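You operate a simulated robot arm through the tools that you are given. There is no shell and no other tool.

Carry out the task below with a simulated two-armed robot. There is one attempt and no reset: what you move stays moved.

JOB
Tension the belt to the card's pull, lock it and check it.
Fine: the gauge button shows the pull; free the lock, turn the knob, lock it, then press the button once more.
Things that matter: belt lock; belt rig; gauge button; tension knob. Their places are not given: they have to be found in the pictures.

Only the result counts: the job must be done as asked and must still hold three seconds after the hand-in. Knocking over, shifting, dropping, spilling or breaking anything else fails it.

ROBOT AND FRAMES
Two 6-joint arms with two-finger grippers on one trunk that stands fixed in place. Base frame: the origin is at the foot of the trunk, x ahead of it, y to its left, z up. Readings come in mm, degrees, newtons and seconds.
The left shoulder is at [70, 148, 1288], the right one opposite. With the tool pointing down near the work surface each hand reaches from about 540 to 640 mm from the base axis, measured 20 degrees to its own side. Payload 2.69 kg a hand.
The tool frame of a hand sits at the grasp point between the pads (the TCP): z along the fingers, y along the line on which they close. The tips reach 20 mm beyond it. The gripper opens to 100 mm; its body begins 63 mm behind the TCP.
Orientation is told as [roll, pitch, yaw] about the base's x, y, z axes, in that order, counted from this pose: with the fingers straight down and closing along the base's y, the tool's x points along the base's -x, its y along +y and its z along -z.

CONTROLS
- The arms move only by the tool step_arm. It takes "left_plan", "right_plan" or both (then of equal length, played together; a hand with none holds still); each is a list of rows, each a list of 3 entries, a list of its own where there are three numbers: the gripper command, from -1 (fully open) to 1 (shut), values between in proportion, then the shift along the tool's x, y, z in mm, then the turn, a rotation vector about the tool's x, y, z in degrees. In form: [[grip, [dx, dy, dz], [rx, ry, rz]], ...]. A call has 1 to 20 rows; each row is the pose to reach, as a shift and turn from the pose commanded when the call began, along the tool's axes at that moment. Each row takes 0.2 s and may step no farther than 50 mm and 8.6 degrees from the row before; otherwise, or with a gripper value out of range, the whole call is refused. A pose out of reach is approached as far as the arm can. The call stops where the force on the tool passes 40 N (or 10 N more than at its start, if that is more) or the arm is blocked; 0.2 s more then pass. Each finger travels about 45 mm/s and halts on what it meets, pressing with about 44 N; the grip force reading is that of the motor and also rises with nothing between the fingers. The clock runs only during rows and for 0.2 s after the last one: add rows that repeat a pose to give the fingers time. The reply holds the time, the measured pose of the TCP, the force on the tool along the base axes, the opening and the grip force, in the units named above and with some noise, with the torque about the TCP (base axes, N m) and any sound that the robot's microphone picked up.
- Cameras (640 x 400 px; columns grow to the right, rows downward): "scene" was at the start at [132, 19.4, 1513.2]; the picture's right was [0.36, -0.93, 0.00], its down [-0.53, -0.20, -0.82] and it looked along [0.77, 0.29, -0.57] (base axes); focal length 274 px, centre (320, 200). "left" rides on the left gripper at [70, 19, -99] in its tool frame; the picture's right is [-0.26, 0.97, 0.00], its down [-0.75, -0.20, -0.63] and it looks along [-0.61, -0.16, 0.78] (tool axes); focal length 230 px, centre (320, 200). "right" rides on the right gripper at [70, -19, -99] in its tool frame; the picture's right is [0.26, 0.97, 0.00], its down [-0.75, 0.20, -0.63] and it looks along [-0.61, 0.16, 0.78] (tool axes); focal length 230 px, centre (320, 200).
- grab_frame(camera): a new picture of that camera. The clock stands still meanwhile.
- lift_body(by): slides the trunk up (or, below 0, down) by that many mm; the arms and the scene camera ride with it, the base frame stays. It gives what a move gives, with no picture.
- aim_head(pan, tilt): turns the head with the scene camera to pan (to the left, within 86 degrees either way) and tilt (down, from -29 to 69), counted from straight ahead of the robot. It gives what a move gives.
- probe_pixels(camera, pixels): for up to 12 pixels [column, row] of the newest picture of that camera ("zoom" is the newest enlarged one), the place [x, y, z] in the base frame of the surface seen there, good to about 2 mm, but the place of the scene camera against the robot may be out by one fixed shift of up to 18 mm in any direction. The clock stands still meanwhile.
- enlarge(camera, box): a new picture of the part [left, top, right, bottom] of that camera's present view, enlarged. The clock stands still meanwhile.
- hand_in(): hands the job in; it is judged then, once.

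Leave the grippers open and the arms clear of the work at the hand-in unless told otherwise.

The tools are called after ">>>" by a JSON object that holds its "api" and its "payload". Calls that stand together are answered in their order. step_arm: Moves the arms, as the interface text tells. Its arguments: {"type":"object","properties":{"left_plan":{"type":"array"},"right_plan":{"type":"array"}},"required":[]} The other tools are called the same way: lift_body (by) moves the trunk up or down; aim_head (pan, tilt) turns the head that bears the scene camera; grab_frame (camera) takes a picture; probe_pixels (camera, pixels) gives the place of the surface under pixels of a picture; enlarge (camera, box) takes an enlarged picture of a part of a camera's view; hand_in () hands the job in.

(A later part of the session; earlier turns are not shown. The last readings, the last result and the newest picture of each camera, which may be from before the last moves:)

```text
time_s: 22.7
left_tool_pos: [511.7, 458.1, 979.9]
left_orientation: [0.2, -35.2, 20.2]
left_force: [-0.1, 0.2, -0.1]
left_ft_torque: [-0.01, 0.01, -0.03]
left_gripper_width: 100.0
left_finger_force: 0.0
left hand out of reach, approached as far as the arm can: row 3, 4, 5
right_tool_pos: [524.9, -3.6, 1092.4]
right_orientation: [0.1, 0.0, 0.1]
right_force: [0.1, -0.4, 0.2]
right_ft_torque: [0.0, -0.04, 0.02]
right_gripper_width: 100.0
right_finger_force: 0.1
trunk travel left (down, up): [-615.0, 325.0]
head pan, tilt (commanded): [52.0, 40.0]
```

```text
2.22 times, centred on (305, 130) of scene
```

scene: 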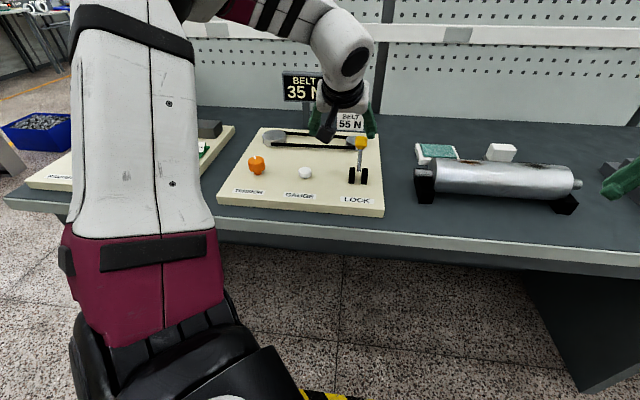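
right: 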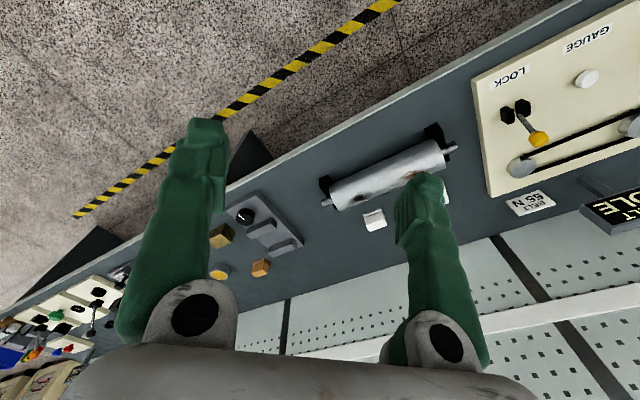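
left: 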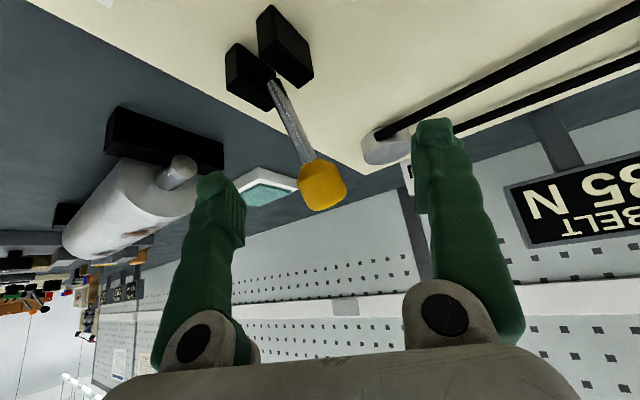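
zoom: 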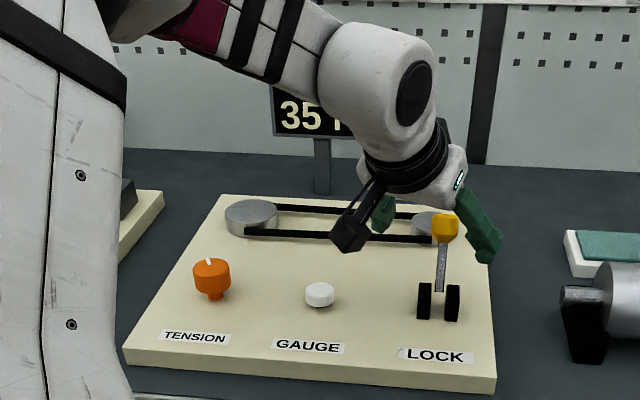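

The ball is still about 20 mm beyond the TCP. I'll tilt 15° more (to 50°) to free reach and then move outward onto the handle.

>>> {"api": "step_arm", "payload": {"left_plan": [[-1, [0, 0, 0], [0, -5, 0]], [-1, [0, 0, 0], [0, -10, 0]], [-1, [0, 0, 0], [0, -15, 0]], [-1, [-9, 2, 6], [0, -15, 0]], [-1, [-17.7, 3.8, 12.4], [0, -15, 0]], [-1, [-17.7, 3.8, 12.4], [0, -15, 0]]]}}

>>> {"api": "grab_frame", "payload": {"camera": "left"}}

>>> {"api": "enlarge", "payload": {"camera": "scene", "box": [210, 40, 400, 220]}}

```text
time_s: 24.1
left_tool_pos: [530.8, 469.1, 980.4]
left_orientation: [0.0, -50.0, 19.9]
left_force: [-1.0, -0.5, -0.7]
left_ft_torque: [0.0, -0.02, -0.02]
left_gripper_width: 100.2
left_finger_force: 0.0
right_tool_pos: [524.7, -5.6, 1092.1]
right_orientation: [-0.1, 0.0, 0.0]
right_force: [-0.3, 0.4, -0.3]
right_ft_torque: [0.0, 0.01, -0.01]
right_gripper_width: 100.0
right_finger_force: 0.1
trunk travel left (down, up): [-615.0, 325.0]
head pan, tilt (commanded): [52.0, 40.0]
```

```text
taken
```

left: 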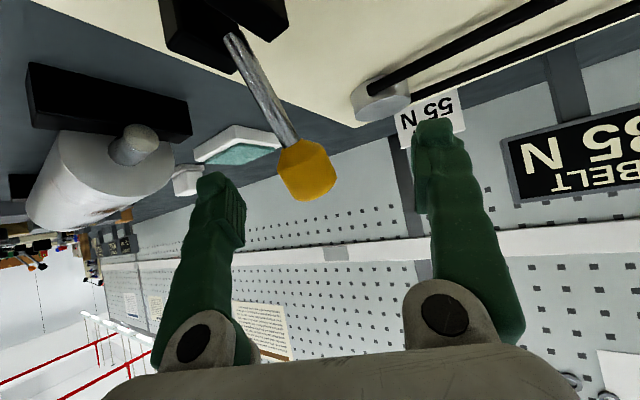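

```text
2.22 times, centred on (305, 130) of scene
```

zoom: 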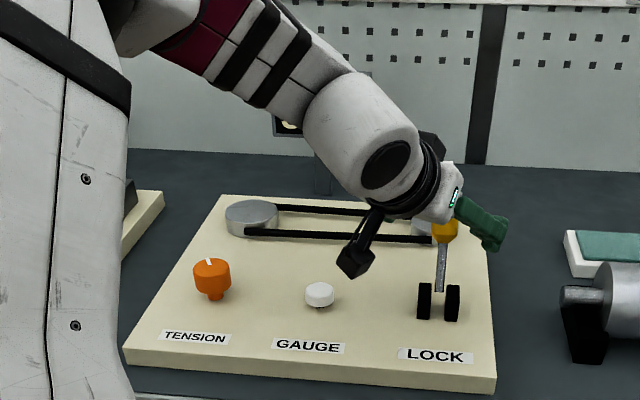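

The TCP should project at about (320,189) in the left picture and the ball is at (306,170), so it's near the grasp point. I'll probe the ball once more to correct.

>>> {"api": "probe_pixels", "payload": {"camera": "left", "pixels": [[306, 152], [306, 168], [306, 185], [290, 168], [322, 168], [308, 197], [285, 120], [265, 90]]}}

```text
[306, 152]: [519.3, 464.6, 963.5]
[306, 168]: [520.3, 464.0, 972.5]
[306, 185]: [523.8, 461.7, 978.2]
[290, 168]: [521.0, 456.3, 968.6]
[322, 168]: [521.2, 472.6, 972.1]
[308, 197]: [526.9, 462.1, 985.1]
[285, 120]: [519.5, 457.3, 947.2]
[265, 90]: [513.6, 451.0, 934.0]
```

The handle is about 27 mm wide with its centre near (531,472,972). I'll nudge in by 4 mm along the tool and 2 mm in y, then close the fingers on it.

>>> {"api": "step_arm", "payload": {"left_plan": [[-1, [0, 2, 4], [0, 0, 0]], [0.3, [0, 2, 4], [0, 0, 0]], [0.6, [0, 2, 4], [0, 0, 0]], [1, [0, 2, 4], [0, 0, 0]], [1, [0, 2, 4], [0, 0, 0]], [1, [0, 2, 4], [0, 0, 0]], [1, [0, 2, 4], [0, 0, 0]]]}}

>>> {"api": "grab_frame", "payload": {"camera": "left"}}

```text
time_s: 25.7
left_tool_pos: [537.6, 466.7, 977.7]
left_orientation: [0.4, -49.9, 19.6]
left_force: [17.2, -23.9, -5.7]
left_ft_torque: [-0.64, -0.41, 0.22]
left_gripper_width: 23.1
left_finger_force: 34.0
right_tool_pos: [530.5, -10.3, 1089.4]
right_orientation: [0.5, 0.1, 0.0]
right_force: [-0.1, -0.3, 0.1]
right_ft_torque: [0.0, -0.01, -0.03]
right_gripper_width: 100.2
right_finger_force: 0.0
trunk travel left (down, up): [-615.0, 325.0]
head pan, tilt (commanded): [52.0, 40.0]
```

```text
taken
```

left: 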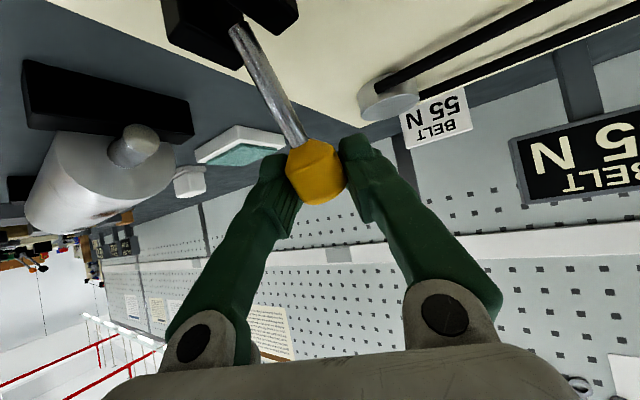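

The handle is gripped (width 23 mm), with some sideways force (17,-24,-6). I'll ease that with a 4 mm shift along tool −y before pulling.

>>> {"api": "step_arm", "payload": {"left_plan": [[1, [0, -3, 0], [0, 0, 0]], [1, [0, -5, 0], [0, 0, 0]]]}}

```text
time_s: 26.3
left_tool_pos: [538.5, 464.5, 978.4]
left_orientation: [0.3, -49.7, 19.8]
left_force: [17.3, -15.7, -3.3]
left_ft_torque: [-0.34, -0.51, 0.36]
left_gripper_width: 22.5
left_finger_force: 45.1
right_tool_pos: [528.7, -7.3, 1089.4]
right_orientation: [0.3, 0.1, 0.2]
right_force: [-0.1, 0.1, 0.8]
right_ft_torque: [0.0, -0.01, -0.01]
right_gripper_width: 99.9
right_finger_force: 0.1
trunk travel left (down, up): [-615.0, 325.0]
head pan, tilt (commanded): [52.0, 40.0]
```

Force is down. Now I'll pull the lever along its arc towards the front, first half up to vertical, letting the hand untilt a bit as it goes.

>>> {"api": "step_arm", "payload": {"left_plan": [[1, [2.2, -6.4, -10.5], [0, 4, 0]], [1, [5.7, -11.1, -20.5], [0, 8, 0]], [1, [10.6, -15.9, -29.9], [0, 12, 0]], [1, [17.6, -21.5, -39.6], [0, 16, 0]]]}}

>>> {"api": "grab_frame", "payload": {"camera": "left"}}

>>> {"api": "enlarge", "payload": {"camera": "scene", "box": [210, 40, 400, 220]}}

```text
time_s: 27.3
left_tool_pos: [495.9, 432.8, 991.3]
left_orientation: [0.0, -33.8, 20.4]
left_force: [0.8, -0.6, 0.1]
left_ft_torque: [0.01, 0.04, 0.0]
left_gripper_width: 0.0
left_finger_force: 29.8
right_tool_pos: [521.0, -1.4, 1094.8]
right_orientation: [0.0, -0.2, 0.4]
right_force: [-1.2, 0.1, 0.0]
right_ft_torque: [0.0, -0.04, 0.02]
right_gripper_width: 99.9
right_finger_force: 0.0
trunk travel left (down, up): [-615.0, 325.0]
head pan, tilt (commanded): [52.0, 40.0]
```

```text
taken
```

left: 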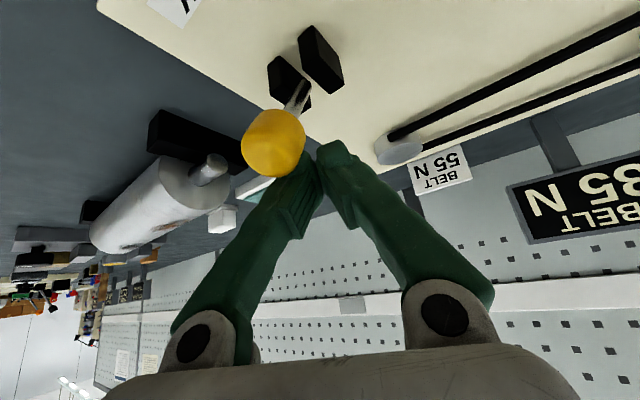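

```text
2.22 times, centred on (305, 130) of scene
```

zoom: 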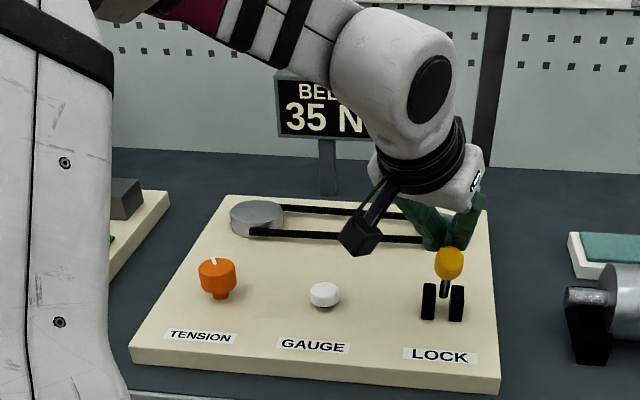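

The handle slipped out of the fingers, but the lever clearly moved forward. I'll probe where it stands now.

>>> {"api": "probe_pixels", "payload": {"camera": "left", "pixels": [[272, 125], [272, 143], [272, 160], [255, 143], [290, 143], [298, 97], [285, 75], [318, 55]]}}

>>> {"api": "probe_pixels", "payload": {"camera": "zoom", "pixels": [[449, 252], [449, 263], [449, 275], [445, 290], [428, 292], [457, 292]]}}

```text
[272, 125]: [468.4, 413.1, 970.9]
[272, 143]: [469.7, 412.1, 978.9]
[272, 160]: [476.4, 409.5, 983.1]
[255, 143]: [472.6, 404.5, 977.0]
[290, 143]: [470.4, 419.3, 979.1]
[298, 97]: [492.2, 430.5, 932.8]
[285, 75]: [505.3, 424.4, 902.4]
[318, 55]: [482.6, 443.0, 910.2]
```

```text
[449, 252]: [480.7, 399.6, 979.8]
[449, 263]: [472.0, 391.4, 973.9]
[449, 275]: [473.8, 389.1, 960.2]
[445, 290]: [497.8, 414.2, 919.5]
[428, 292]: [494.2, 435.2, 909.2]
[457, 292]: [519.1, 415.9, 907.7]
```

The handle's front is now near (470,412,978), so the lever leans to the front, past upright. To be sure it's fully over, I'll push it gently from behind with the shut fingers in small steps.

>>> {"api": "step_arm", "payload": {"left_plan": [[1, [10, 2, 0], [0, 0, 0]], [1, [18, -1, -5], [0, 0, 0]], [1, [24, -4.2, -10.2], [0, 0, 0]], [1, [28, -6.3, -13], [0, 0, 0]]]}}

>>> {"api": "grab_frame", "payload": {"camera": "left"}}

>>> {"api": "enlarge", "payload": {"camera": "scene", "box": [210, 40, 400, 220]}}

```text
time_s: 27.9
left_tool_pos: [501.1, 427.6, 988.2]
left_orientation: [0.1, -35.3, 19.4]
left_force: [9.9, 9.4, 4.2]
left_ft_torque: [0.18, -0.35, 0.07]
left_gripper_width: 0.2
left_finger_force: 29.5
right_tool_pos: [528.5, -8.1, 1091.7]
right_orientation: [-0.2, 0.0, -0.7]
right_force: [-0.3, -0.2, 0.0]
right_ft_torque: [0.02, 0.0, -0.01]
right_gripper_width: 100.2
right_finger_force: 0.0
trunk travel left (down, up): [-615.0, 325.0]
head pan, tilt (commanded): [52.0, 40.0]
stopped in row 2 (left hand): the force on the tool passed its limit at 42 N (the readings are from after the stop); the commanded pose is now the measured one
```

```text
taken
```

left: 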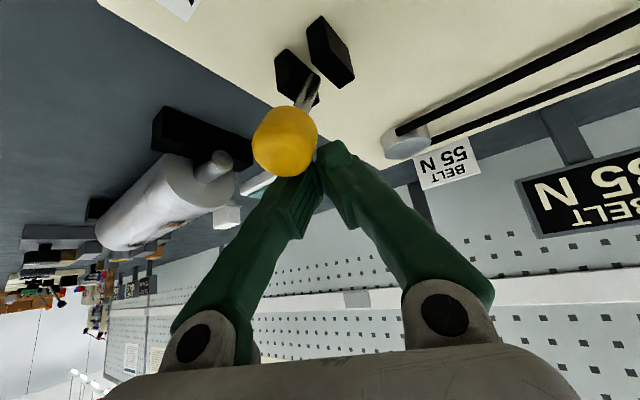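

```text
2.22 times, centred on (305, 130) of scene
```

zoom: 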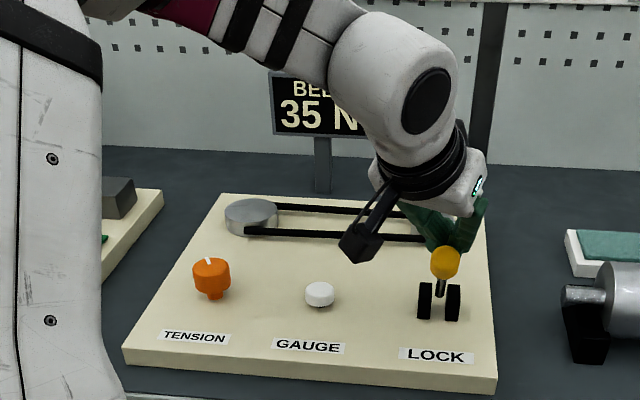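

The push stopped at 42 N almost at once, which suggests the lever is at its front stop. I'll probe again to see whether it moved.

>>> {"api": "probe_pixels", "payload": {"camera": "left", "pixels": [[285, 122], [285, 140], [285, 157], [268, 140], [302, 140], [306, 97]]}}

```text
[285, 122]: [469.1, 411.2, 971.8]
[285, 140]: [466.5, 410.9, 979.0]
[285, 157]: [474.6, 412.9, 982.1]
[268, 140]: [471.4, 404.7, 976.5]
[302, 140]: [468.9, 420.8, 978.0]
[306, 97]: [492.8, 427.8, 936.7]
```

The lever hasn't moved, so it's at its front (free) stop. I'll lift the hand off, draw it back and untilt to 15°, ready to go to the knob.

>>> {"api": "step_arm", "payload": {"left_plan": [[1, [-20.4, 1.8, -22.4], [0, 0, 0]], [1, [-37.6, 1.8, -46.9], [0, 0, 0]], [0, [-24.8, 6.8, -68.1], [0, 7, 0]], [-1, [-8.3, 24.8, -79.6], [0, 14, 0]], [-1, [-8.3, 24.8, -79.6], [0, 20, 0]]]}}

>>> {"api": "enlarge", "payload": {"camera": "scene", "box": [210, 40, 400, 220]}}

```text
time_s: 29.1
left_tool_pos: [434.4, 424.2, 1053.6]
left_orientation: [0.2, -15.0, 19.8]
left_force: [-0.3, -0.3, 0.2]
left_ft_torque: [-0.01, -0.02, -0.03]
left_gripper_width: 68.1
left_finger_force: 0.0
left hand out of reach, approached as far as the arm can: row 5
right_tool_pos: [526.5, -7.5, 1092.3]
right_orientation: [0.1, 0.1, -0.4]
right_force: [0.1, 0.7, 0.0]
right_ft_torque: [0.03, 0.03, -0.01]
right_gripper_width: 99.9
right_finger_force: 0.0
trunk travel left (down, up): [-615.0, 325.0]
head pan, tilt (commanded): [52.0, 40.0]
```

```text
2.22 times, centred on (305, 130) of scene
```

zoom: 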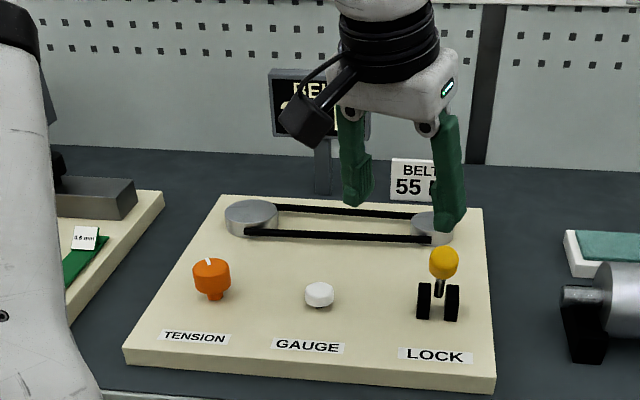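

The lever stands leaning forward and the hand is clear. Next I'll swing across towards the knob side, turning yaw by +45° (to 65°) at z≈1060.

>>> {"api": "step_arm", "payload": {"left_plan": [[-1, [4, 24, -2.1], [-1.94, 0, -7.25]], [-1, [8, 48, -4.2], [-3.88, 0, -14.5]], [-1, [12, 72, -6.3], [-5.83, 0, -21.75]], [-1, [16, 96, -8.4], [-7.77, 0, -29]], [-1, [20, 120, -10.5], [-9.7, 0, -36.25]], [-1, [24, 143.7, -12.6], [-11.65, 0, -43.5]]]}}

>>> {"api": "grab_frame", "payload": {"camera": "left"}}

>>> {"api": "grab_frame", "payload": {"camera": "scene"}}

```text
time_s: 30.5
left_tool_pos: [360.5, 551.5, 1058.7]
left_orientation: [0.0, -15.1, 64.9]
left_force: [-0.3, -0.2, 0.2]
left_ft_torque: [-0.01, -0.01, -0.01]
left_gripper_width: 99.7
left_finger_force: 0.1
right_tool_pos: [525.4, -6.5, 1092.7]
right_orientation: [0.0, 0.1, -0.4]
right_force: [0.1, -0.2, 0.0]
right_ft_torque: [-0.02, 0.0, 0.0]
right_gripper_width: 99.9
right_finger_force: 0.0
trunk travel left (down, up): [-615.0, 325.0]
head pan, tilt (commanded): [52.0, 40.0]
```

```text
taken
```

left: 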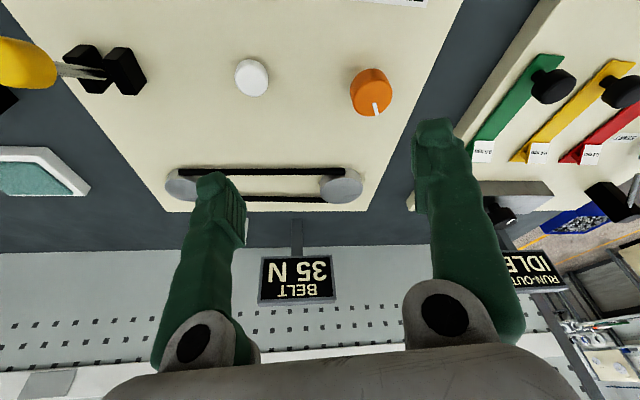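

```text
taken
```

scene: 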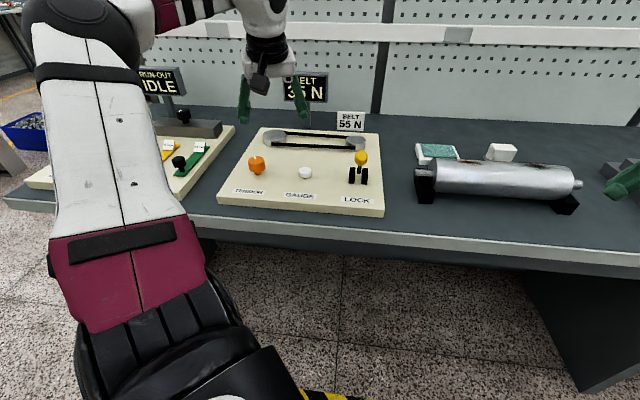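

Good: reached (360,551,1059) at yaw 65°. I'll enlarge and probe the knob at (371,92) for its centre, and the neighbouring rig's nearest parts to stay clear of them.

>>> {"api": "enlarge", "payload": {"camera": "left", "box": [300, 30, 460, 140]}}

>>> {"api": "probe_pixels", "payload": {"camera": "left", "pixels": [[353, 90], [371, 72], [371, 80], [371, 92], [376, 110], [389, 92], [360, 105], [383, 77], [551, 85], [545, 68], [489, 130], [470, 145]]}}

```text
3.64 times, centred on (380, 85) of left
```

zoom: 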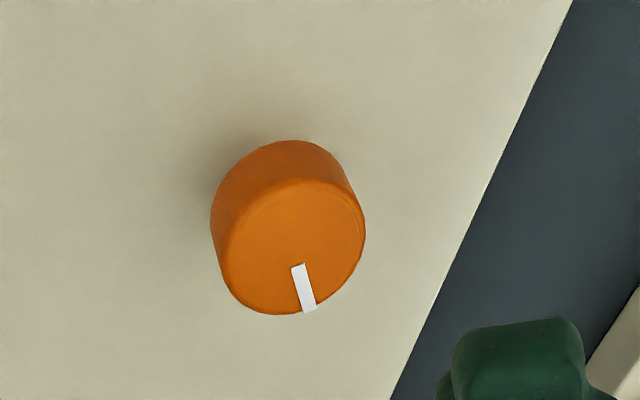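

```text
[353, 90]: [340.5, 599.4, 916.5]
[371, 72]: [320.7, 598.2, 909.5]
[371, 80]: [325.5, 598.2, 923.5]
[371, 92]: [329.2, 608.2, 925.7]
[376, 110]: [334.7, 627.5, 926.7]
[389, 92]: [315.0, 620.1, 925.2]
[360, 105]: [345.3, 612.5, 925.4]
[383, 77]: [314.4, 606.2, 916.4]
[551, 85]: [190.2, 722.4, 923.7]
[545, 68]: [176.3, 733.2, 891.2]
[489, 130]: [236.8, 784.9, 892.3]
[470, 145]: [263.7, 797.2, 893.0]
```

Knob centre is about (331,615), radius ~17, top z 926, with its pointer towards the back (about 73° in base). The neighbour rig is well away. I'll lower the trunk another 70 mm to gain reach; the hand will come down to about z 988, still clear.

>>> {"api": "lift_body", "payload": {"by": -70}}

>>> {"api": "grab_frame", "payload": {"camera": "scene"}}

```text
time_s: 31.5
left_tool_pos: [360.5, 551.8, 990.2]
left_orientation: [-0.1, -15.2, 64.8]
left_force: [-0.8, -0.6, 0.0]
left_ft_torque: [-0.02, -0.04, 0.03]
left_gripper_width: 100.0
left_finger_force: 0.1
right_tool_pos: [526.1, -6.6, 1023.1]
right_orientation: [0.0, 0.0, -0.4]
right_force: [-0.6, -0.6, -0.2]
right_ft_torque: [0.02, 0.01, 0.0]
right_gripper_width: 100.3
right_finger_force: 0.1
trunk travel left (down, up): [-545.0, 395.0]
head pan, tilt (commanded): [52.0, 40.0]
```

```text
taken
```

scene: 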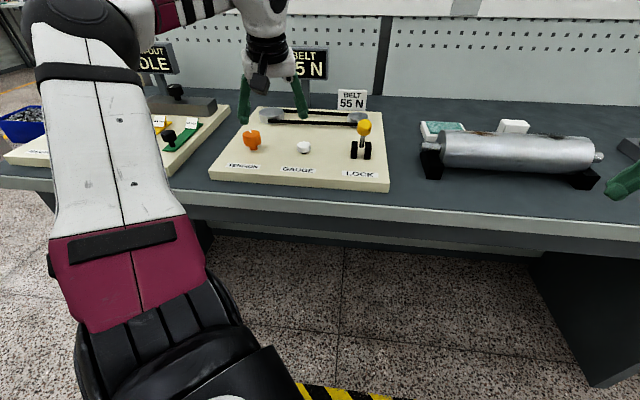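

Now I'll move above the knob to (331,615,970) at yaw 65°.

>>> {"api": "step_arm", "payload": {"left_plan": [[-1, [-9, 13, 8], [0, 0, 0]], [-1, [-19, 27, 16], [0, 0, 0]], [-1, [-28, 40, 23], [0, 0, 0]], [-1, [-37.9, 53.4, 30.9], [0, 0, 0]], [-1, [-37.9, 53.4, 30.9], [0, 0, 0]]]}}

>>> {"api": "grab_frame", "payload": {"camera": "left"}}

```text
time_s: 32.7
left_tool_pos: [331.8, 614.8, 969.3]
left_orientation: [0.1, -15.2, 64.7]
left_force: [0.3, 0.0, 0.1]
left_ft_torque: [0.03, 0.01, 0.03]
left_gripper_width: 100.1
left_finger_force: 0.0
right_tool_pos: [526.7, -7.6, 1022.4]
right_orientation: [0.0, -0.1, -0.4]
right_force: [-0.2, 0.5, 0.7]
right_ft_torque: [0.03, 0.01, 0.01]
right_gripper_width: 100.2
right_finger_force: 0.1
trunk travel left (down, up): [-545.0, 395.0]
head pan, tilt (commanded): [52.0, 40.0]
```

```text
taken
```

left: 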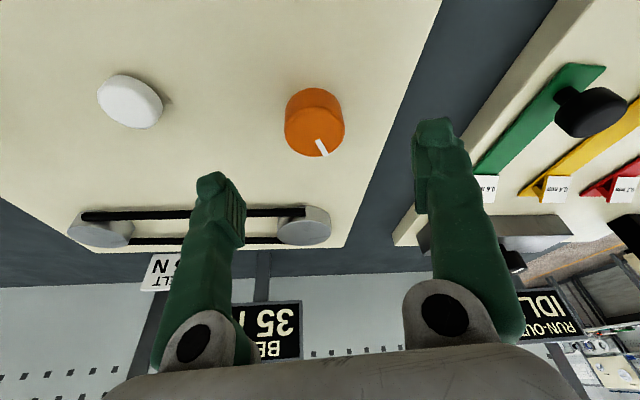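

It's right above the knob. Before gripping I'll test how far the yaw can turn here: +30° first.

>>> {"api": "step_arm", "payload": {"left_plan": [[-1, [0, 0, 0], [-1.94, 0, -7.25]], [-1, [0, 0, 0], [-3.88, 0, -14.5]], [-1, [0, 0, 0], [-5.83, 0, -21.75]], [-1, [0, 0, 0], [-7.77, 0, -29]]]}}

```text
time_s: 33.7
left_tool_pos: [331.9, 613.0, 970.1]
left_orientation: [-0.1, -15.1, 94.9]
left_force: [-0.4, 0.2, 1.1]
left_ft_torque: [0.01, -0.05, -0.03]
left_gripper_width: 100.0
left_finger_force: 0.1
right_tool_pos: [527.4, -8.1, 1021.9]
right_orientation: [0.0, 0.0, -0.3]
right_force: [-0.2, -1.5, -0.1]
right_ft_torque: [0.01, -0.01, 0.01]
right_gripper_width: 99.8
right_finger_force: 0.0
trunk travel left (down, up): [-545.0, 395.0]
head pan, tilt (commanded): [52.0, 40.0]
```

Yaw 95° works, which leaves room for a clockwise turn. Now I'll lower the open fingers around the knob to TCP z≈918 (tips about 12 mm above the plate).

>>> {"api": "step_arm", "payload": {"left_plan": [[-1, [4, 0.5, 18], [0, 0, 0]], [-1, [8, 0.8, 35], [0, 0, 0]], [-1, [11.5, 0.8, 50.8], [0, 0, 0]], [-1, [11.5, 0.8, 50.8], [0, 0, 0]]]}}

>>> {"api": "grab_frame", "payload": {"camera": "left"}}

>>> {"api": "enlarge", "payload": {"camera": "scene", "box": [200, 40, 390, 210]}}

```text
time_s: 34.7
left_tool_pos: [329.7, 617.5, 917.4]
left_orientation: [-0.1, -15.0, 94.8]
left_force: [-0.5, 0.2, -0.4]
left_ft_torque: [-0.01, -0.01, 0.02]
left_gripper_width: 100.0
left_finger_force: 0.1
right_tool_pos: [527.0, -8.0, 1023.6]
right_orientation: [0.0, 0.0, -0.4]
right_force: [0.4, 0.2, -0.8]
right_ft_torque: [0.01, -0.02, 0.02]
right_gripper_width: 99.9
right_finger_force: 0.0
trunk travel left (down, up): [-545.0, 395.0]
head pan, tilt (commanded): [52.0, 40.0]
```

```text
taken
```

left: 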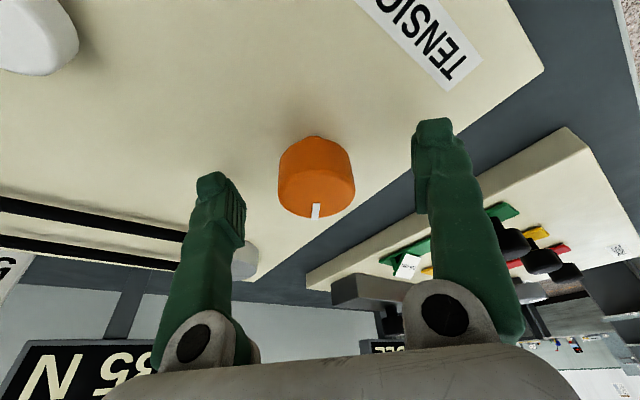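

```text
2.35 times, centred on (295, 125) of scene
```

zoom: 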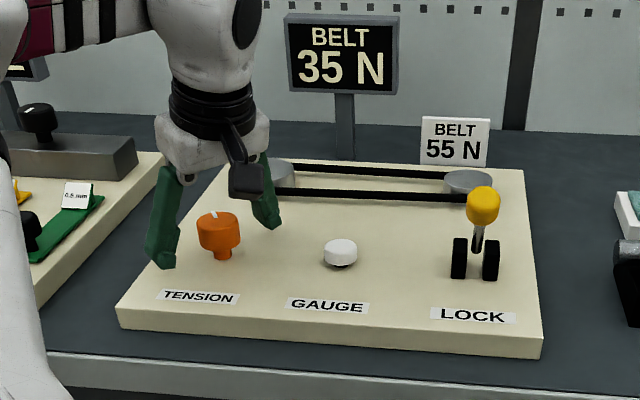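

The knob sits centred between the fingers at (316,175). I'll probe it once more to check the centring before closing.

>>> {"api": "probe_pixels", "payload": {"camera": "left", "pixels": [[280, 178], [316, 145], [316, 165], [316, 185], [353, 178], [316, 205], [316, 216], [300, 190], [335, 190]]}}

>>> {"api": "enlarge", "payload": {"camera": "left", "box": [250, 120, 390, 230]}}

```text
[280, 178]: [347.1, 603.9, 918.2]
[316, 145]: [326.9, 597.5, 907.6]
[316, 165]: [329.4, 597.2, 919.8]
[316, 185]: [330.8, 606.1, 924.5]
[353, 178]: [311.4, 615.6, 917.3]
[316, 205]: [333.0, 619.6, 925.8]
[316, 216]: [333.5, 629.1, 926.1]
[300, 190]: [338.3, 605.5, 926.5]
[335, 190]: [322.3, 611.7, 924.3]
```

```text
3.64 times, centred on (320, 175) of left
```

zoom: 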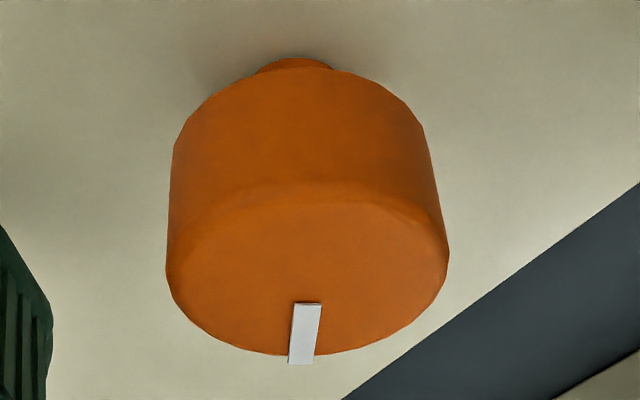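

The knob centre is about (330,613.5), so I'll shift 2.5 mm towards the robot and close on it.

>>> {"api": "step_arm", "payload": {"left_plan": [[-1, [2.4, 0, -0.6], [0, 0, 0]], [0, [2.4, 0, -0.6], [0, 0, 0]], [0.5, [2.4, 0, -0.6], [0, 0, 0]], [1, [2.4, 0, -0.6], [0, 0, 0]], [1, [2.4, 0, -0.6], [0, 0, 0]], [1, [2.4, 0, -0.6], [0, 0, 0]], [1, [2.4, 0, -0.6], [0, 0, 0]]]}}

>>> {"api": "grab_frame", "payload": {"camera": "left"}}

```text
time_s: 36.3
left_tool_pos: [331.8, 614.8, 916.1]
left_orientation: [0.0, -15.1, 94.8]
left_force: [3.8, 2.5, 1.1]
left_ft_torque: [0.03, -0.05, -0.03]
left_gripper_width: 38.6
left_finger_force: 45.6
right_tool_pos: [528.6, -6.7, 1022.3]
right_orientation: [-0.1, 0.0, -0.4]
right_force: [-0.5, -0.7, -0.2]
right_ft_torque: [0.0, 0.01, 0.03]
right_gripper_width: 100.2
right_finger_force: 0.0
trunk travel left (down, up): [-545.0, 395.0]
head pan, tilt (commanded): [52.0, 40.0]
```

```text
taken
```

left: 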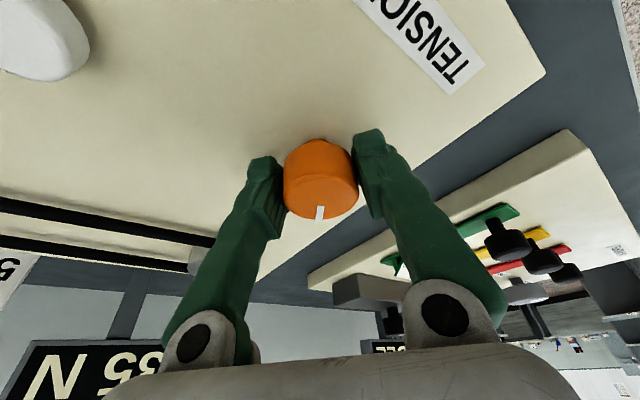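

Gripped cleanly (38.6 mm, little side force). Now a test turn: 15° clockwise seen from above, watching the torque.

>>> {"api": "step_arm", "payload": {"left_plan": [[1, [0, 0, 0], [0.97, 0, 3.62]], [1, [0, 0, 0], [1.94, 0, 7.25]], [1, [0, 0, 0], [2.91, 0, 10.87]], [1, [0, 0, 0], [3.88, 0, 14.5]], [1, [0, 0, 0], [3.88, 0, 14.5]]]}}

>>> {"api": "grab_frame", "payload": {"camera": "left"}}

>>> {"api": "enlarge", "payload": {"camera": "scene", "box": [200, 40, 390, 210]}}

```text
time_s: 37.5
left_tool_pos: [332.3, 614.3, 918.2]
left_orientation: [0.0, -15.1, 79.7]
left_force: [4.5, 0.5, -0.4]
left_ft_torque: [-0.06, 0.0, 0.01]
left_gripper_width: 38.4
left_finger_force: 45.0
right_tool_pos: [526.6, -8.3, 1020.9]
right_orientation: [0.1, 0.1, -0.4]
right_force: [-0.3, -0.7, -0.6]
right_ft_torque: [0.02, 0.01, 0.01]
right_gripper_width: 100.1
right_finger_force: 0.1
trunk travel left (down, up): [-545.0, 395.0]
head pan, tilt (commanded): [52.0, 40.0]
```

```text
taken
```

left: 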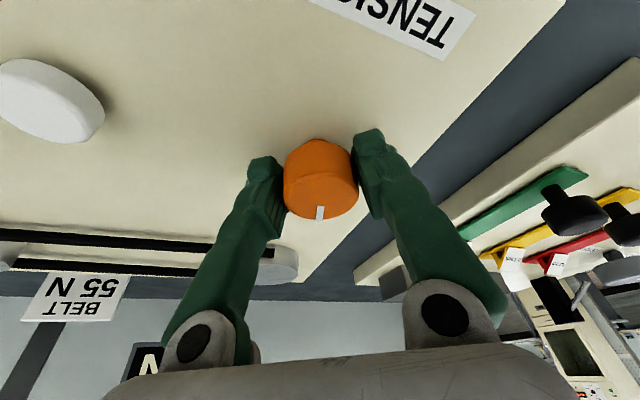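

```text
2.35 times, centred on (295, 125) of scene
```

zoom: 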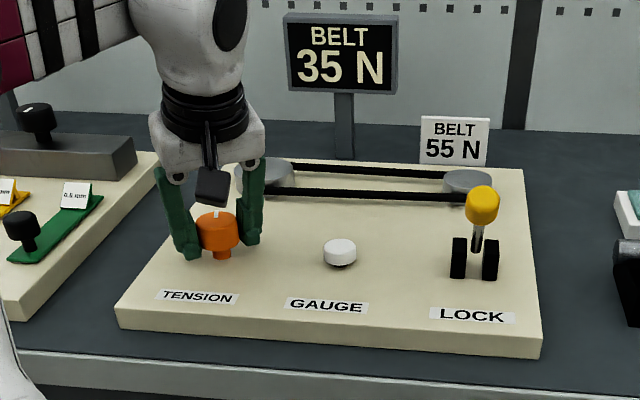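

The knob turned with the hand at almost no torque, so the lock is off. I'll turn another 15° (30° in all), then release and read the gauge.

>>> {"api": "step_arm", "payload": {"left_plan": [[1, [0, 0, 0], [0.97, 0, 3.62]], [1, [0, 0, 0], [1.94, 0, 7.25]], [1, [0, 0, 0], [2.91, 0, 10.87]], [1, [0, 0, 0], [3.88, 0, 14.5]], [1, [0, 0, 0], [3.88, 0, 14.5]]]}}

>>> {"api": "grab_frame", "payload": {"camera": "left"}}

```text
time_s: 38.6
left_tool_pos: [331.8, 613.2, 917.3]
left_orientation: [1.5, -15.1, 65.2]
left_force: [-48.3, 14.6, 1.0]
left_ft_torque: [1.14, 0.55, 0.15]
left_gripper_width: 38.6
left_finger_force: 45.0
left hand out of reach, approached as far as the arm can: row 2, 3, 4, 5
right_tool_pos: [521.6, -4.9, 1029.3]
right_orientation: [-0.1, -0.9, -0.8]
right_force: [-0.2, -0.3, 0.8]
right_ft_torque: [-0.06, 0.0, -0.03]
right_gripper_width: 100.1
right_finger_force: 0.0
trunk travel left (down, up): [-545.0, 395.0]
head pan, tilt (commanded): [52.0, 40.0]
stopped in row 5 (left hand): the arm was blocked; the commanded pose is now the measured one
```

```text
taken
```

left: 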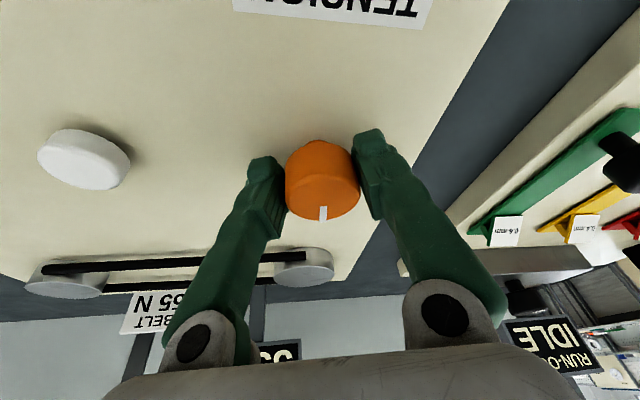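

At this height the arm ran out of reach near yaw 65° and pressed sideways on the knob (48 N). The knob followed to about 30°. I'll open the fingers now to relieve it and then rise.

>>> {"api": "step_arm", "payload": {"left_plan": [[0.3, [0, 0, 0], [0, 0, 0]], [0, [0, 0, 0], [0, 0, 0]], [-0.5, [0, 0, 0], [0, 0, 0]], [-1, [0, 0, 0], [0, 0, 0]], [-1, [0, 0, 0], [0, 0, 0]]]}}

>>> {"api": "grab_frame", "payload": {"camera": "left"}}

```text
time_s: 39.0
left_tool_pos: [332.2, 613.2, 917.4]
left_orientation: [2.6, -14.9, 64.9]
left_force: [-70.0, 19.3, 1.9]
left_ft_torque: [1.34, 0.46, 0.23]
left_gripper_width: 38.4
left_finger_force: 45.0
right_tool_pos: [523.2, -9.5, 1034.6]
right_orientation: [-0.3, -1.5, -1.9]
right_force: [-0.6, 0.9, -0.2]
right_ft_torque: [-0.08, 0.0, -0.01]
right_gripper_width: 99.9
right_finger_force: 0.1
trunk travel left (down, up): [-545.0, 395.0]
head pan, tilt (commanded): [52.0, 40.0]
stopped in row 1 (left hand): the arm was blocked; the commanded pose is now the measured one
```

```text
taken
```

left: 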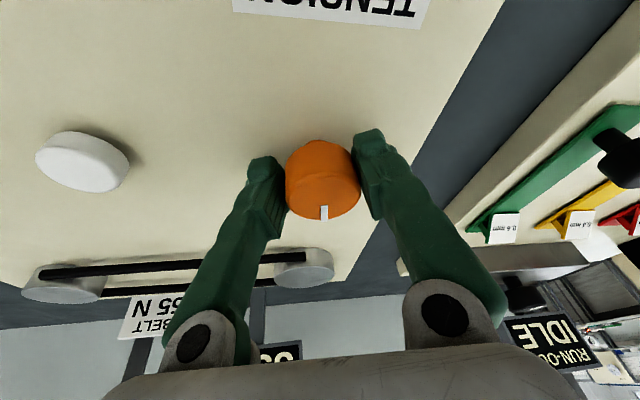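

The fingers didn't open because the call stopped in the first row (0.3 means 35 mm). I'll now command fully open right away, while easing back towards where the force pushes (tool +y, yaw back).

>>> {"api": "step_arm", "payload": {"left_plan": [[-1, [0, 3, 0], [-0.5, 0, -2]], [-1, [0, 5, 0], [-1, 0, -3.9]], [-1, [0, 5, 0], [-1, 0, -3.9]], [-1, [0, 5, 0], [-1, 0, -3.9]]]}}

>>> {"api": "grab_frame", "payload": {"camera": "left"}}

```text
time_s: 39.3
left_tool_pos: [354.7, 597.8, 920.0]
left_orientation: [1.9, -15.3, 63.7]
left_force: [-53.2, 22.5, 5.4]
left_ft_torque: [0.23, -0.13, 0.33]
left_gripper_width: 100.2
left_finger_force: 0.3
right_tool_pos: [531.0, -28.1, 1038.3]
right_orientation: [-0.1, -1.8, -3.7]
right_force: [-0.5, -0.2, 1.2]
right_ft_torque: [-0.01, -0.09, 0.03]
right_gripper_width: 100.0
right_finger_force: 0.0
trunk travel left (down, up): [-545.0, 395.0]
head pan, tilt (commanded): [52.0, 40.0]
stopped in row 1 (left hand): the arm was blocked; the commanded pose is now the measured one
```

```text
taken
```

left: 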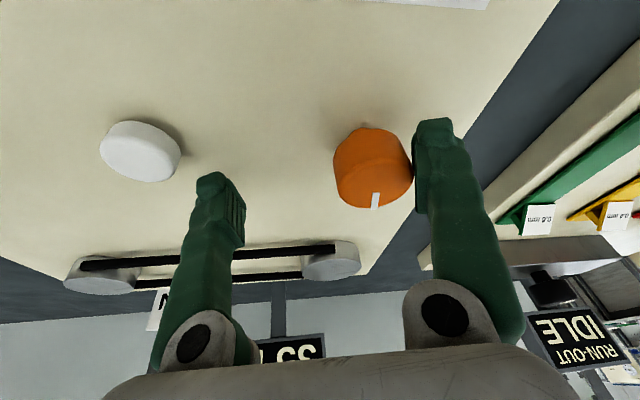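

Now the fingers are open, but the left finger still leans against the knob and the force is -53 N; even the right hand has shifted, so something is loading the trunk. I'll look at the scene before moving.

>>> {"api": "grab_frame", "payload": {"camera": "scene"}}

>>> {"api": "grab_frame", "payload": {"camera": "right"}}

```text
taken
```

scene: 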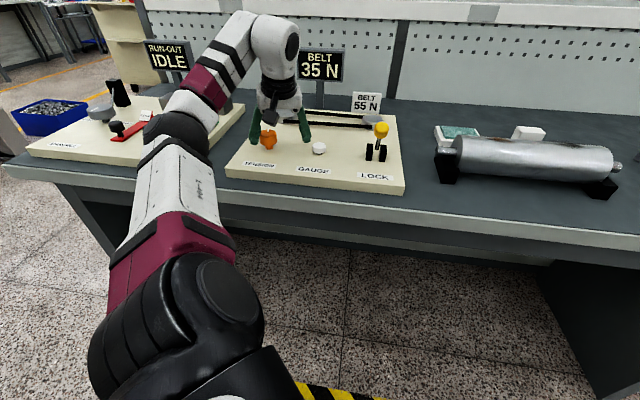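

```text
taken
```

right: 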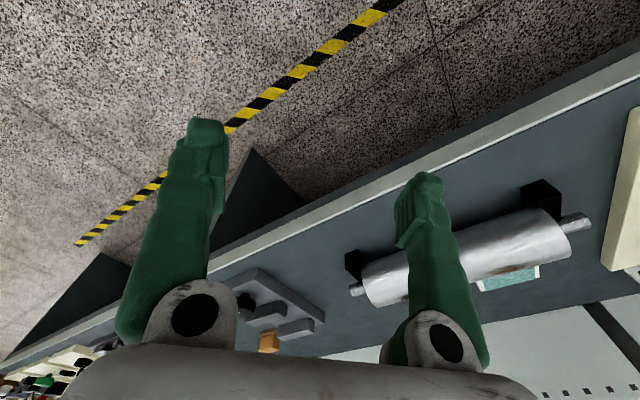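

The left arm has swung into an elbow-low posture: the elbow at (178,128) hangs near the neighbouring rig. I'll probe the elbow and what's under it before doing anything.

>>> {"api": "probe_pixels", "payload": {"camera": "scene", "pixels": [[178, 128], [205, 130], [160, 125], [150, 140], [180, 160], [200, 100], [270, 40], [120, 128], [120, 92], [150, 180], [220, 290], [40, 145]]}}

>>> {"api": "enlarge", "payload": {"camera": "scene", "box": [30, 60, 240, 220]}}

```text
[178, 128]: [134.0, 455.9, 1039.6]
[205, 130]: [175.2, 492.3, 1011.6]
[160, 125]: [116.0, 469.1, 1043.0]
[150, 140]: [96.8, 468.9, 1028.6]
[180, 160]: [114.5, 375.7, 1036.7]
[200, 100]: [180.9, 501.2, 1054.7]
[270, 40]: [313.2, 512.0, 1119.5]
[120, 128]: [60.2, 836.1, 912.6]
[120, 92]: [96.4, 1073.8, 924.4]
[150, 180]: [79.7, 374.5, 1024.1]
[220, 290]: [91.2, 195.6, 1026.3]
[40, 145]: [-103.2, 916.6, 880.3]
```

```text
2.50 times, centred on (135, 140) of scene
```

zoom: 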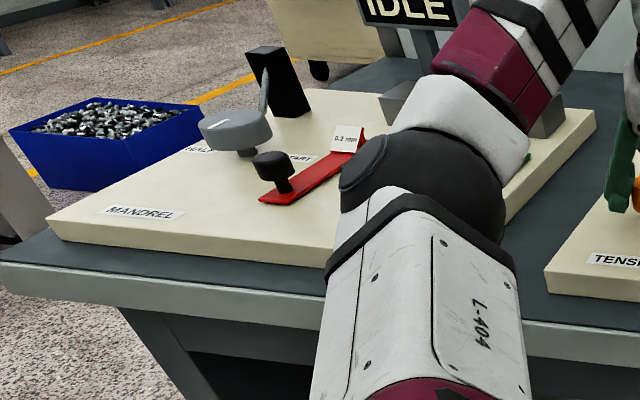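

The elbow is in free air at about (134,456,1040), not touching the neighbour rig. The load comes only from the open finger leaning on the knob. I'll shift tool +y off the knob and rise straight up.

>>> {"api": "step_arm", "payload": {"left_plan": [[-1, [0, 10, 0], [0, 0, 0]], [-1, [-3, 15, -10], [0, 0, 0]], [-1, [-6, 18, -24], [0, 0, 0]], [-1, [-10, 18, -38], [0, 0, 0]], [-1, [-13, 18, -50], [0, 0, 0]]]}}

>>> {"api": "grab_frame", "payload": {"camera": "scene"}}

>>> {"api": "grab_frame", "payload": {"camera": "left"}}

```text
time_s: 40.5
left_tool_pos: [354.8, 600.2, 968.2]
left_orientation: [1.9, -15.1, 62.9]
left_force: [-0.2, -0.1, -0.3]
left_ft_torque: [-0.04, -0.07, 0.01]
left_gripper_width: 100.0
left_finger_force: 0.2
right_tool_pos: [536.9, -31.3, 1028.0]
right_orientation: [-0.1, -0.8, -3.8]
right_force: [-0.9, 0.1, 0.0]
right_ft_torque: [-0.07, -0.01, 0.01]
right_gripper_width: 99.9
right_finger_force: 0.0
trunk travel left (down, up): [-545.0, 395.0]
head pan, tilt (commanded): [52.0, 40.0]
```

```text
taken
```

scene: 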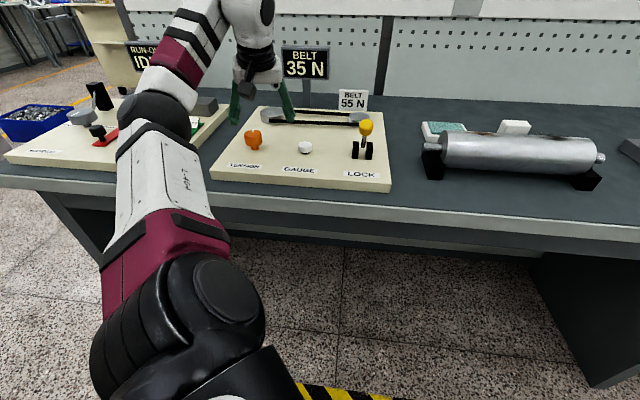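

```text
taken
```

left: 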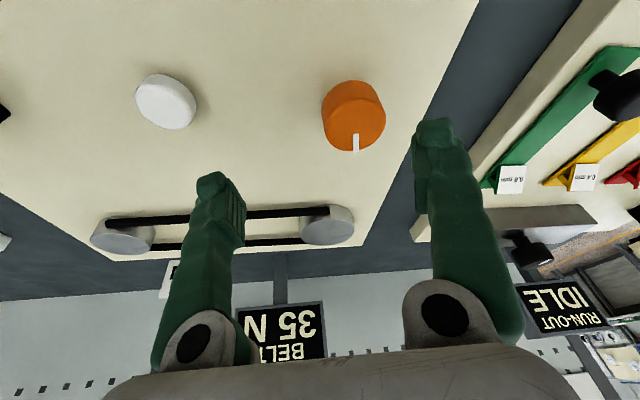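

The hand is clear of the knob with zero force. The readings look a little off from the command, so I'll hold still for a second and see whether things settle.

>>> {"api": "step_arm", "payload": {"left_plan": [[-1, [0, 0, 0], [0, 0, 0]], [-1, [0, 0, 0], [0, 0, 0]], [-1, [0, 0, 0], [0, 0, 0]], [-1, [0, 0, 0], [0, 0, 0]]], "right_plan": [[-1, [0, 0, 0], [0, 0, 0]], [-1, [0, 0, 0], [0, 0, 0]], [-1, [0, 0, 0], [0, 0, 0]], [-1, [0, 0, 0], [0, 0, 0]]]}}

>>> {"api": "grab_frame", "payload": {"camera": "scene"}}

```text
time_s: 41.5
left_tool_pos: [360.2, 596.5, 967.6]
left_orientation: [2.0, -15.0, 62.5]
left_force: [0.7, -0.2, 0.7]
left_ft_torque: [0.05, 0.01, 0.02]
left_gripper_width: 99.9
left_finger_force: 0.0
right_tool_pos: [539.5, -37.2, 1025.8]
right_orientation: [0.1, -0.7, -4.0]
right_force: [0.0, 0.0, 0.4]
right_ft_torque: [0.03, 0.0, -0.01]
right_gripper_width: 100.0
right_finger_force: 0.1
trunk travel left (down, up): [-545.0, 395.0]
head pan, tilt (commanded): [52.0, 40.0]
```

```text
taken
```

scene: 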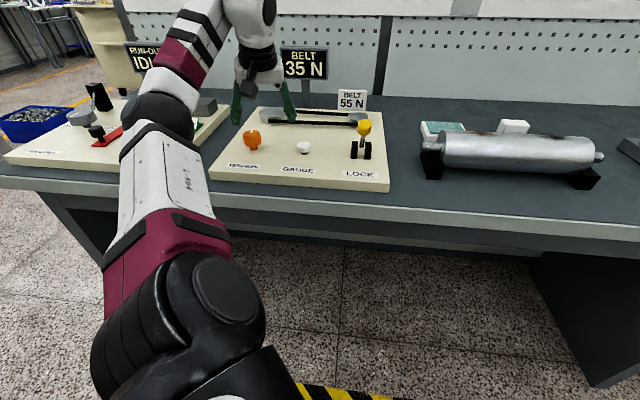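

Both hands drift slowly clockwise together as if the trunk were creeping round. I'll turn the head to look at the right arm and the trunk's surroundings for an unseen contact.

>>> {"api": "aim_head", "payload": {"pan": -20, "tilt": 45}}

>>> {"api": "grab_frame", "payload": {"camera": "scene"}}

>>> {"api": "grab_frame", "payload": {"camera": "left"}}

```text
time_s: 43.0
left_tool_pos: [360.7, 597.3, 968.6]
left_orientation: [2.0, -15.1, 62.7]
left_force: [0.1, 0.2, -0.9]
left_ft_torque: [-0.02, -0.02, 0.02]
left_gripper_width: 99.9
left_finger_force: 0.0
right_tool_pos: [539.9, -38.3, 1025.7]
right_orientation: [0.2, -0.6, -4.1]
right_force: [-1.2, 0.4, -0.6]
right_ft_torque: [0.02, 0.03, 0.01]
right_gripper_width: 100.1
right_finger_force: 0.0
trunk travel left (down, up): [-545.0, 395.0]
head pan, tilt (commanded): [-20.0, 45.0]
```

```text
taken
```

scene: 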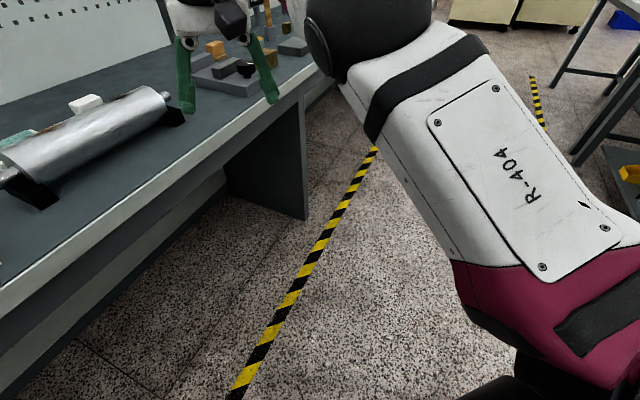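

```text
taken
```

left: 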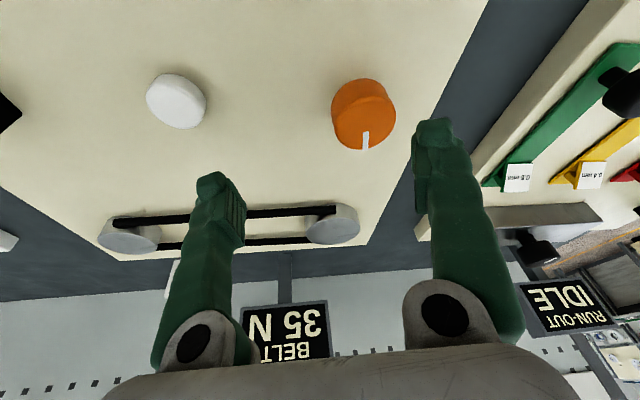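

The drift has stopped and the right arm is clear of everything. I'll check the wrist camera's consistency by probing the button and knob again (earlier (414,531) and (330,614)).

>>> {"api": "probe_pixels", "payload": {"camera": "left", "pixels": [[176, 98], [176, 110], [363, 110], [365, 142], [335, 115], [394, 115], [330, 225], [365, 125]]}}

>>> {"api": "aim_head", "payload": {"pan": 52, "tilt": 40}}

>>> {"api": "grab_frame", "payload": {"camera": "scene"}}

```text
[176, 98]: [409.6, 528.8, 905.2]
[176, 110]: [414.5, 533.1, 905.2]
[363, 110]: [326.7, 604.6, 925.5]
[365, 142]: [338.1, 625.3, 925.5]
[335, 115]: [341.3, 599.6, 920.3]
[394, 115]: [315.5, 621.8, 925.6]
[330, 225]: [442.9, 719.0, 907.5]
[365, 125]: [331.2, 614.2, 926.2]
```

```text
time_s: 44.4
left_tool_pos: [360.9, 595.3, 968.9]
left_orientation: [2.1, -15.2, 62.7]
left_force: [0.4, 0.3, 0.6]
left_ft_torque: [-0.01, -0.01, -0.02]
left_gripper_width: 99.8
left_finger_force: 0.1
right_tool_pos: [539.9, -37.5, 1026.7]
right_orientation: [0.1, -0.6, -4.0]
right_force: [0.5, 0.5, 0.1]
right_ft_torque: [-0.01, 0.02, 0.03]
right_gripper_width: 100.2
right_finger_force: 0.0
trunk travel left (down, up): [-545.0, 395.0]
head pan, tilt (commanded): [52.0, 40.0]
```

```text
taken
```

scene: 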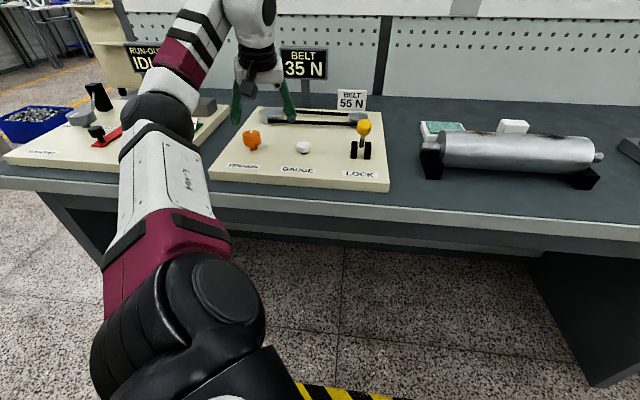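

The button and knob are where they were, so nothing shifted and the pose readings are sound; the drift was just the arm settling. Now I'll shut the fingers and go over to the button at yaw 45° to read the gauge.

>>> {"api": "step_arm", "payload": {"left_plan": [[-1, [-2, -5, -25], [0, 0, 0]], [0, [10, -25, -30], [1.5, 0, 5.7]], [0.5, [23, -48, -30], [3.1, 0, 11.4]], [1, [36.2, -71.7, -30.5], [4.6, 0, 17.1]], [1, [36.2, -71.7, -30.5], [4.6, 0, 17.1]], [1, [36.2, -71.7, -30.5], [4.6, 0, 17.1]]]}}

>>> {"api": "grab_frame", "payload": {"camera": "left"}}

>>> {"api": "grab_frame", "payload": {"camera": "scene"}}

```text
time_s: 45.8
left_tool_pos: [382.5, 531.1, 962.9]
left_orientation: [1.9, -14.5, 44.8]
left_force: [-0.3, -0.3, 0.6]
left_ft_torque: [-0.03, 0.0, 0.0]
left_gripper_width: 0.1
left_finger_force: 3.9
left hand out of reach, approached as far as the arm can: row 1, 2, 3, 4, 5, 6
right_tool_pos: [539.6, -38.0, 1025.9]
right_orientation: [0.1, -0.6, -4.1]
right_force: [-1.0, -0.5, 0.1]
right_ft_torque: [0.0, 0.01, 0.01]
right_gripper_width: 99.9
right_finger_force: 0.0
trunk travel left (down, up): [-545.0, 395.0]
head pan, tilt (commanded): [52.0, 40.0]
```

```text
taken
```

left: 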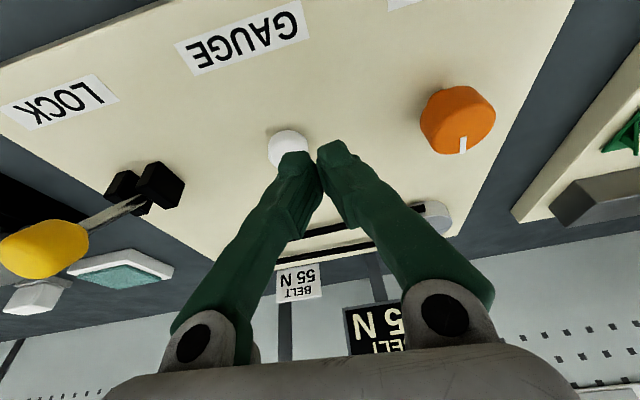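

```text
taken
```

scene: 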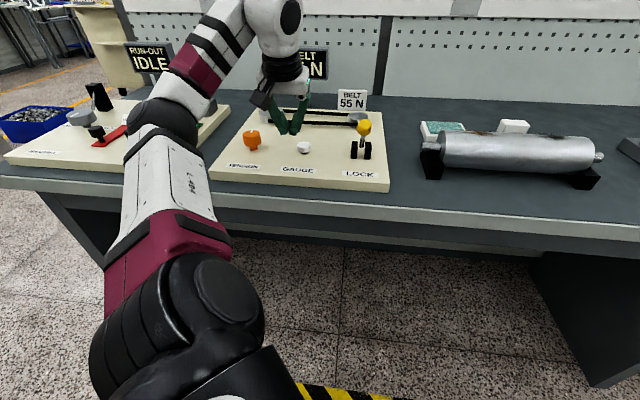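

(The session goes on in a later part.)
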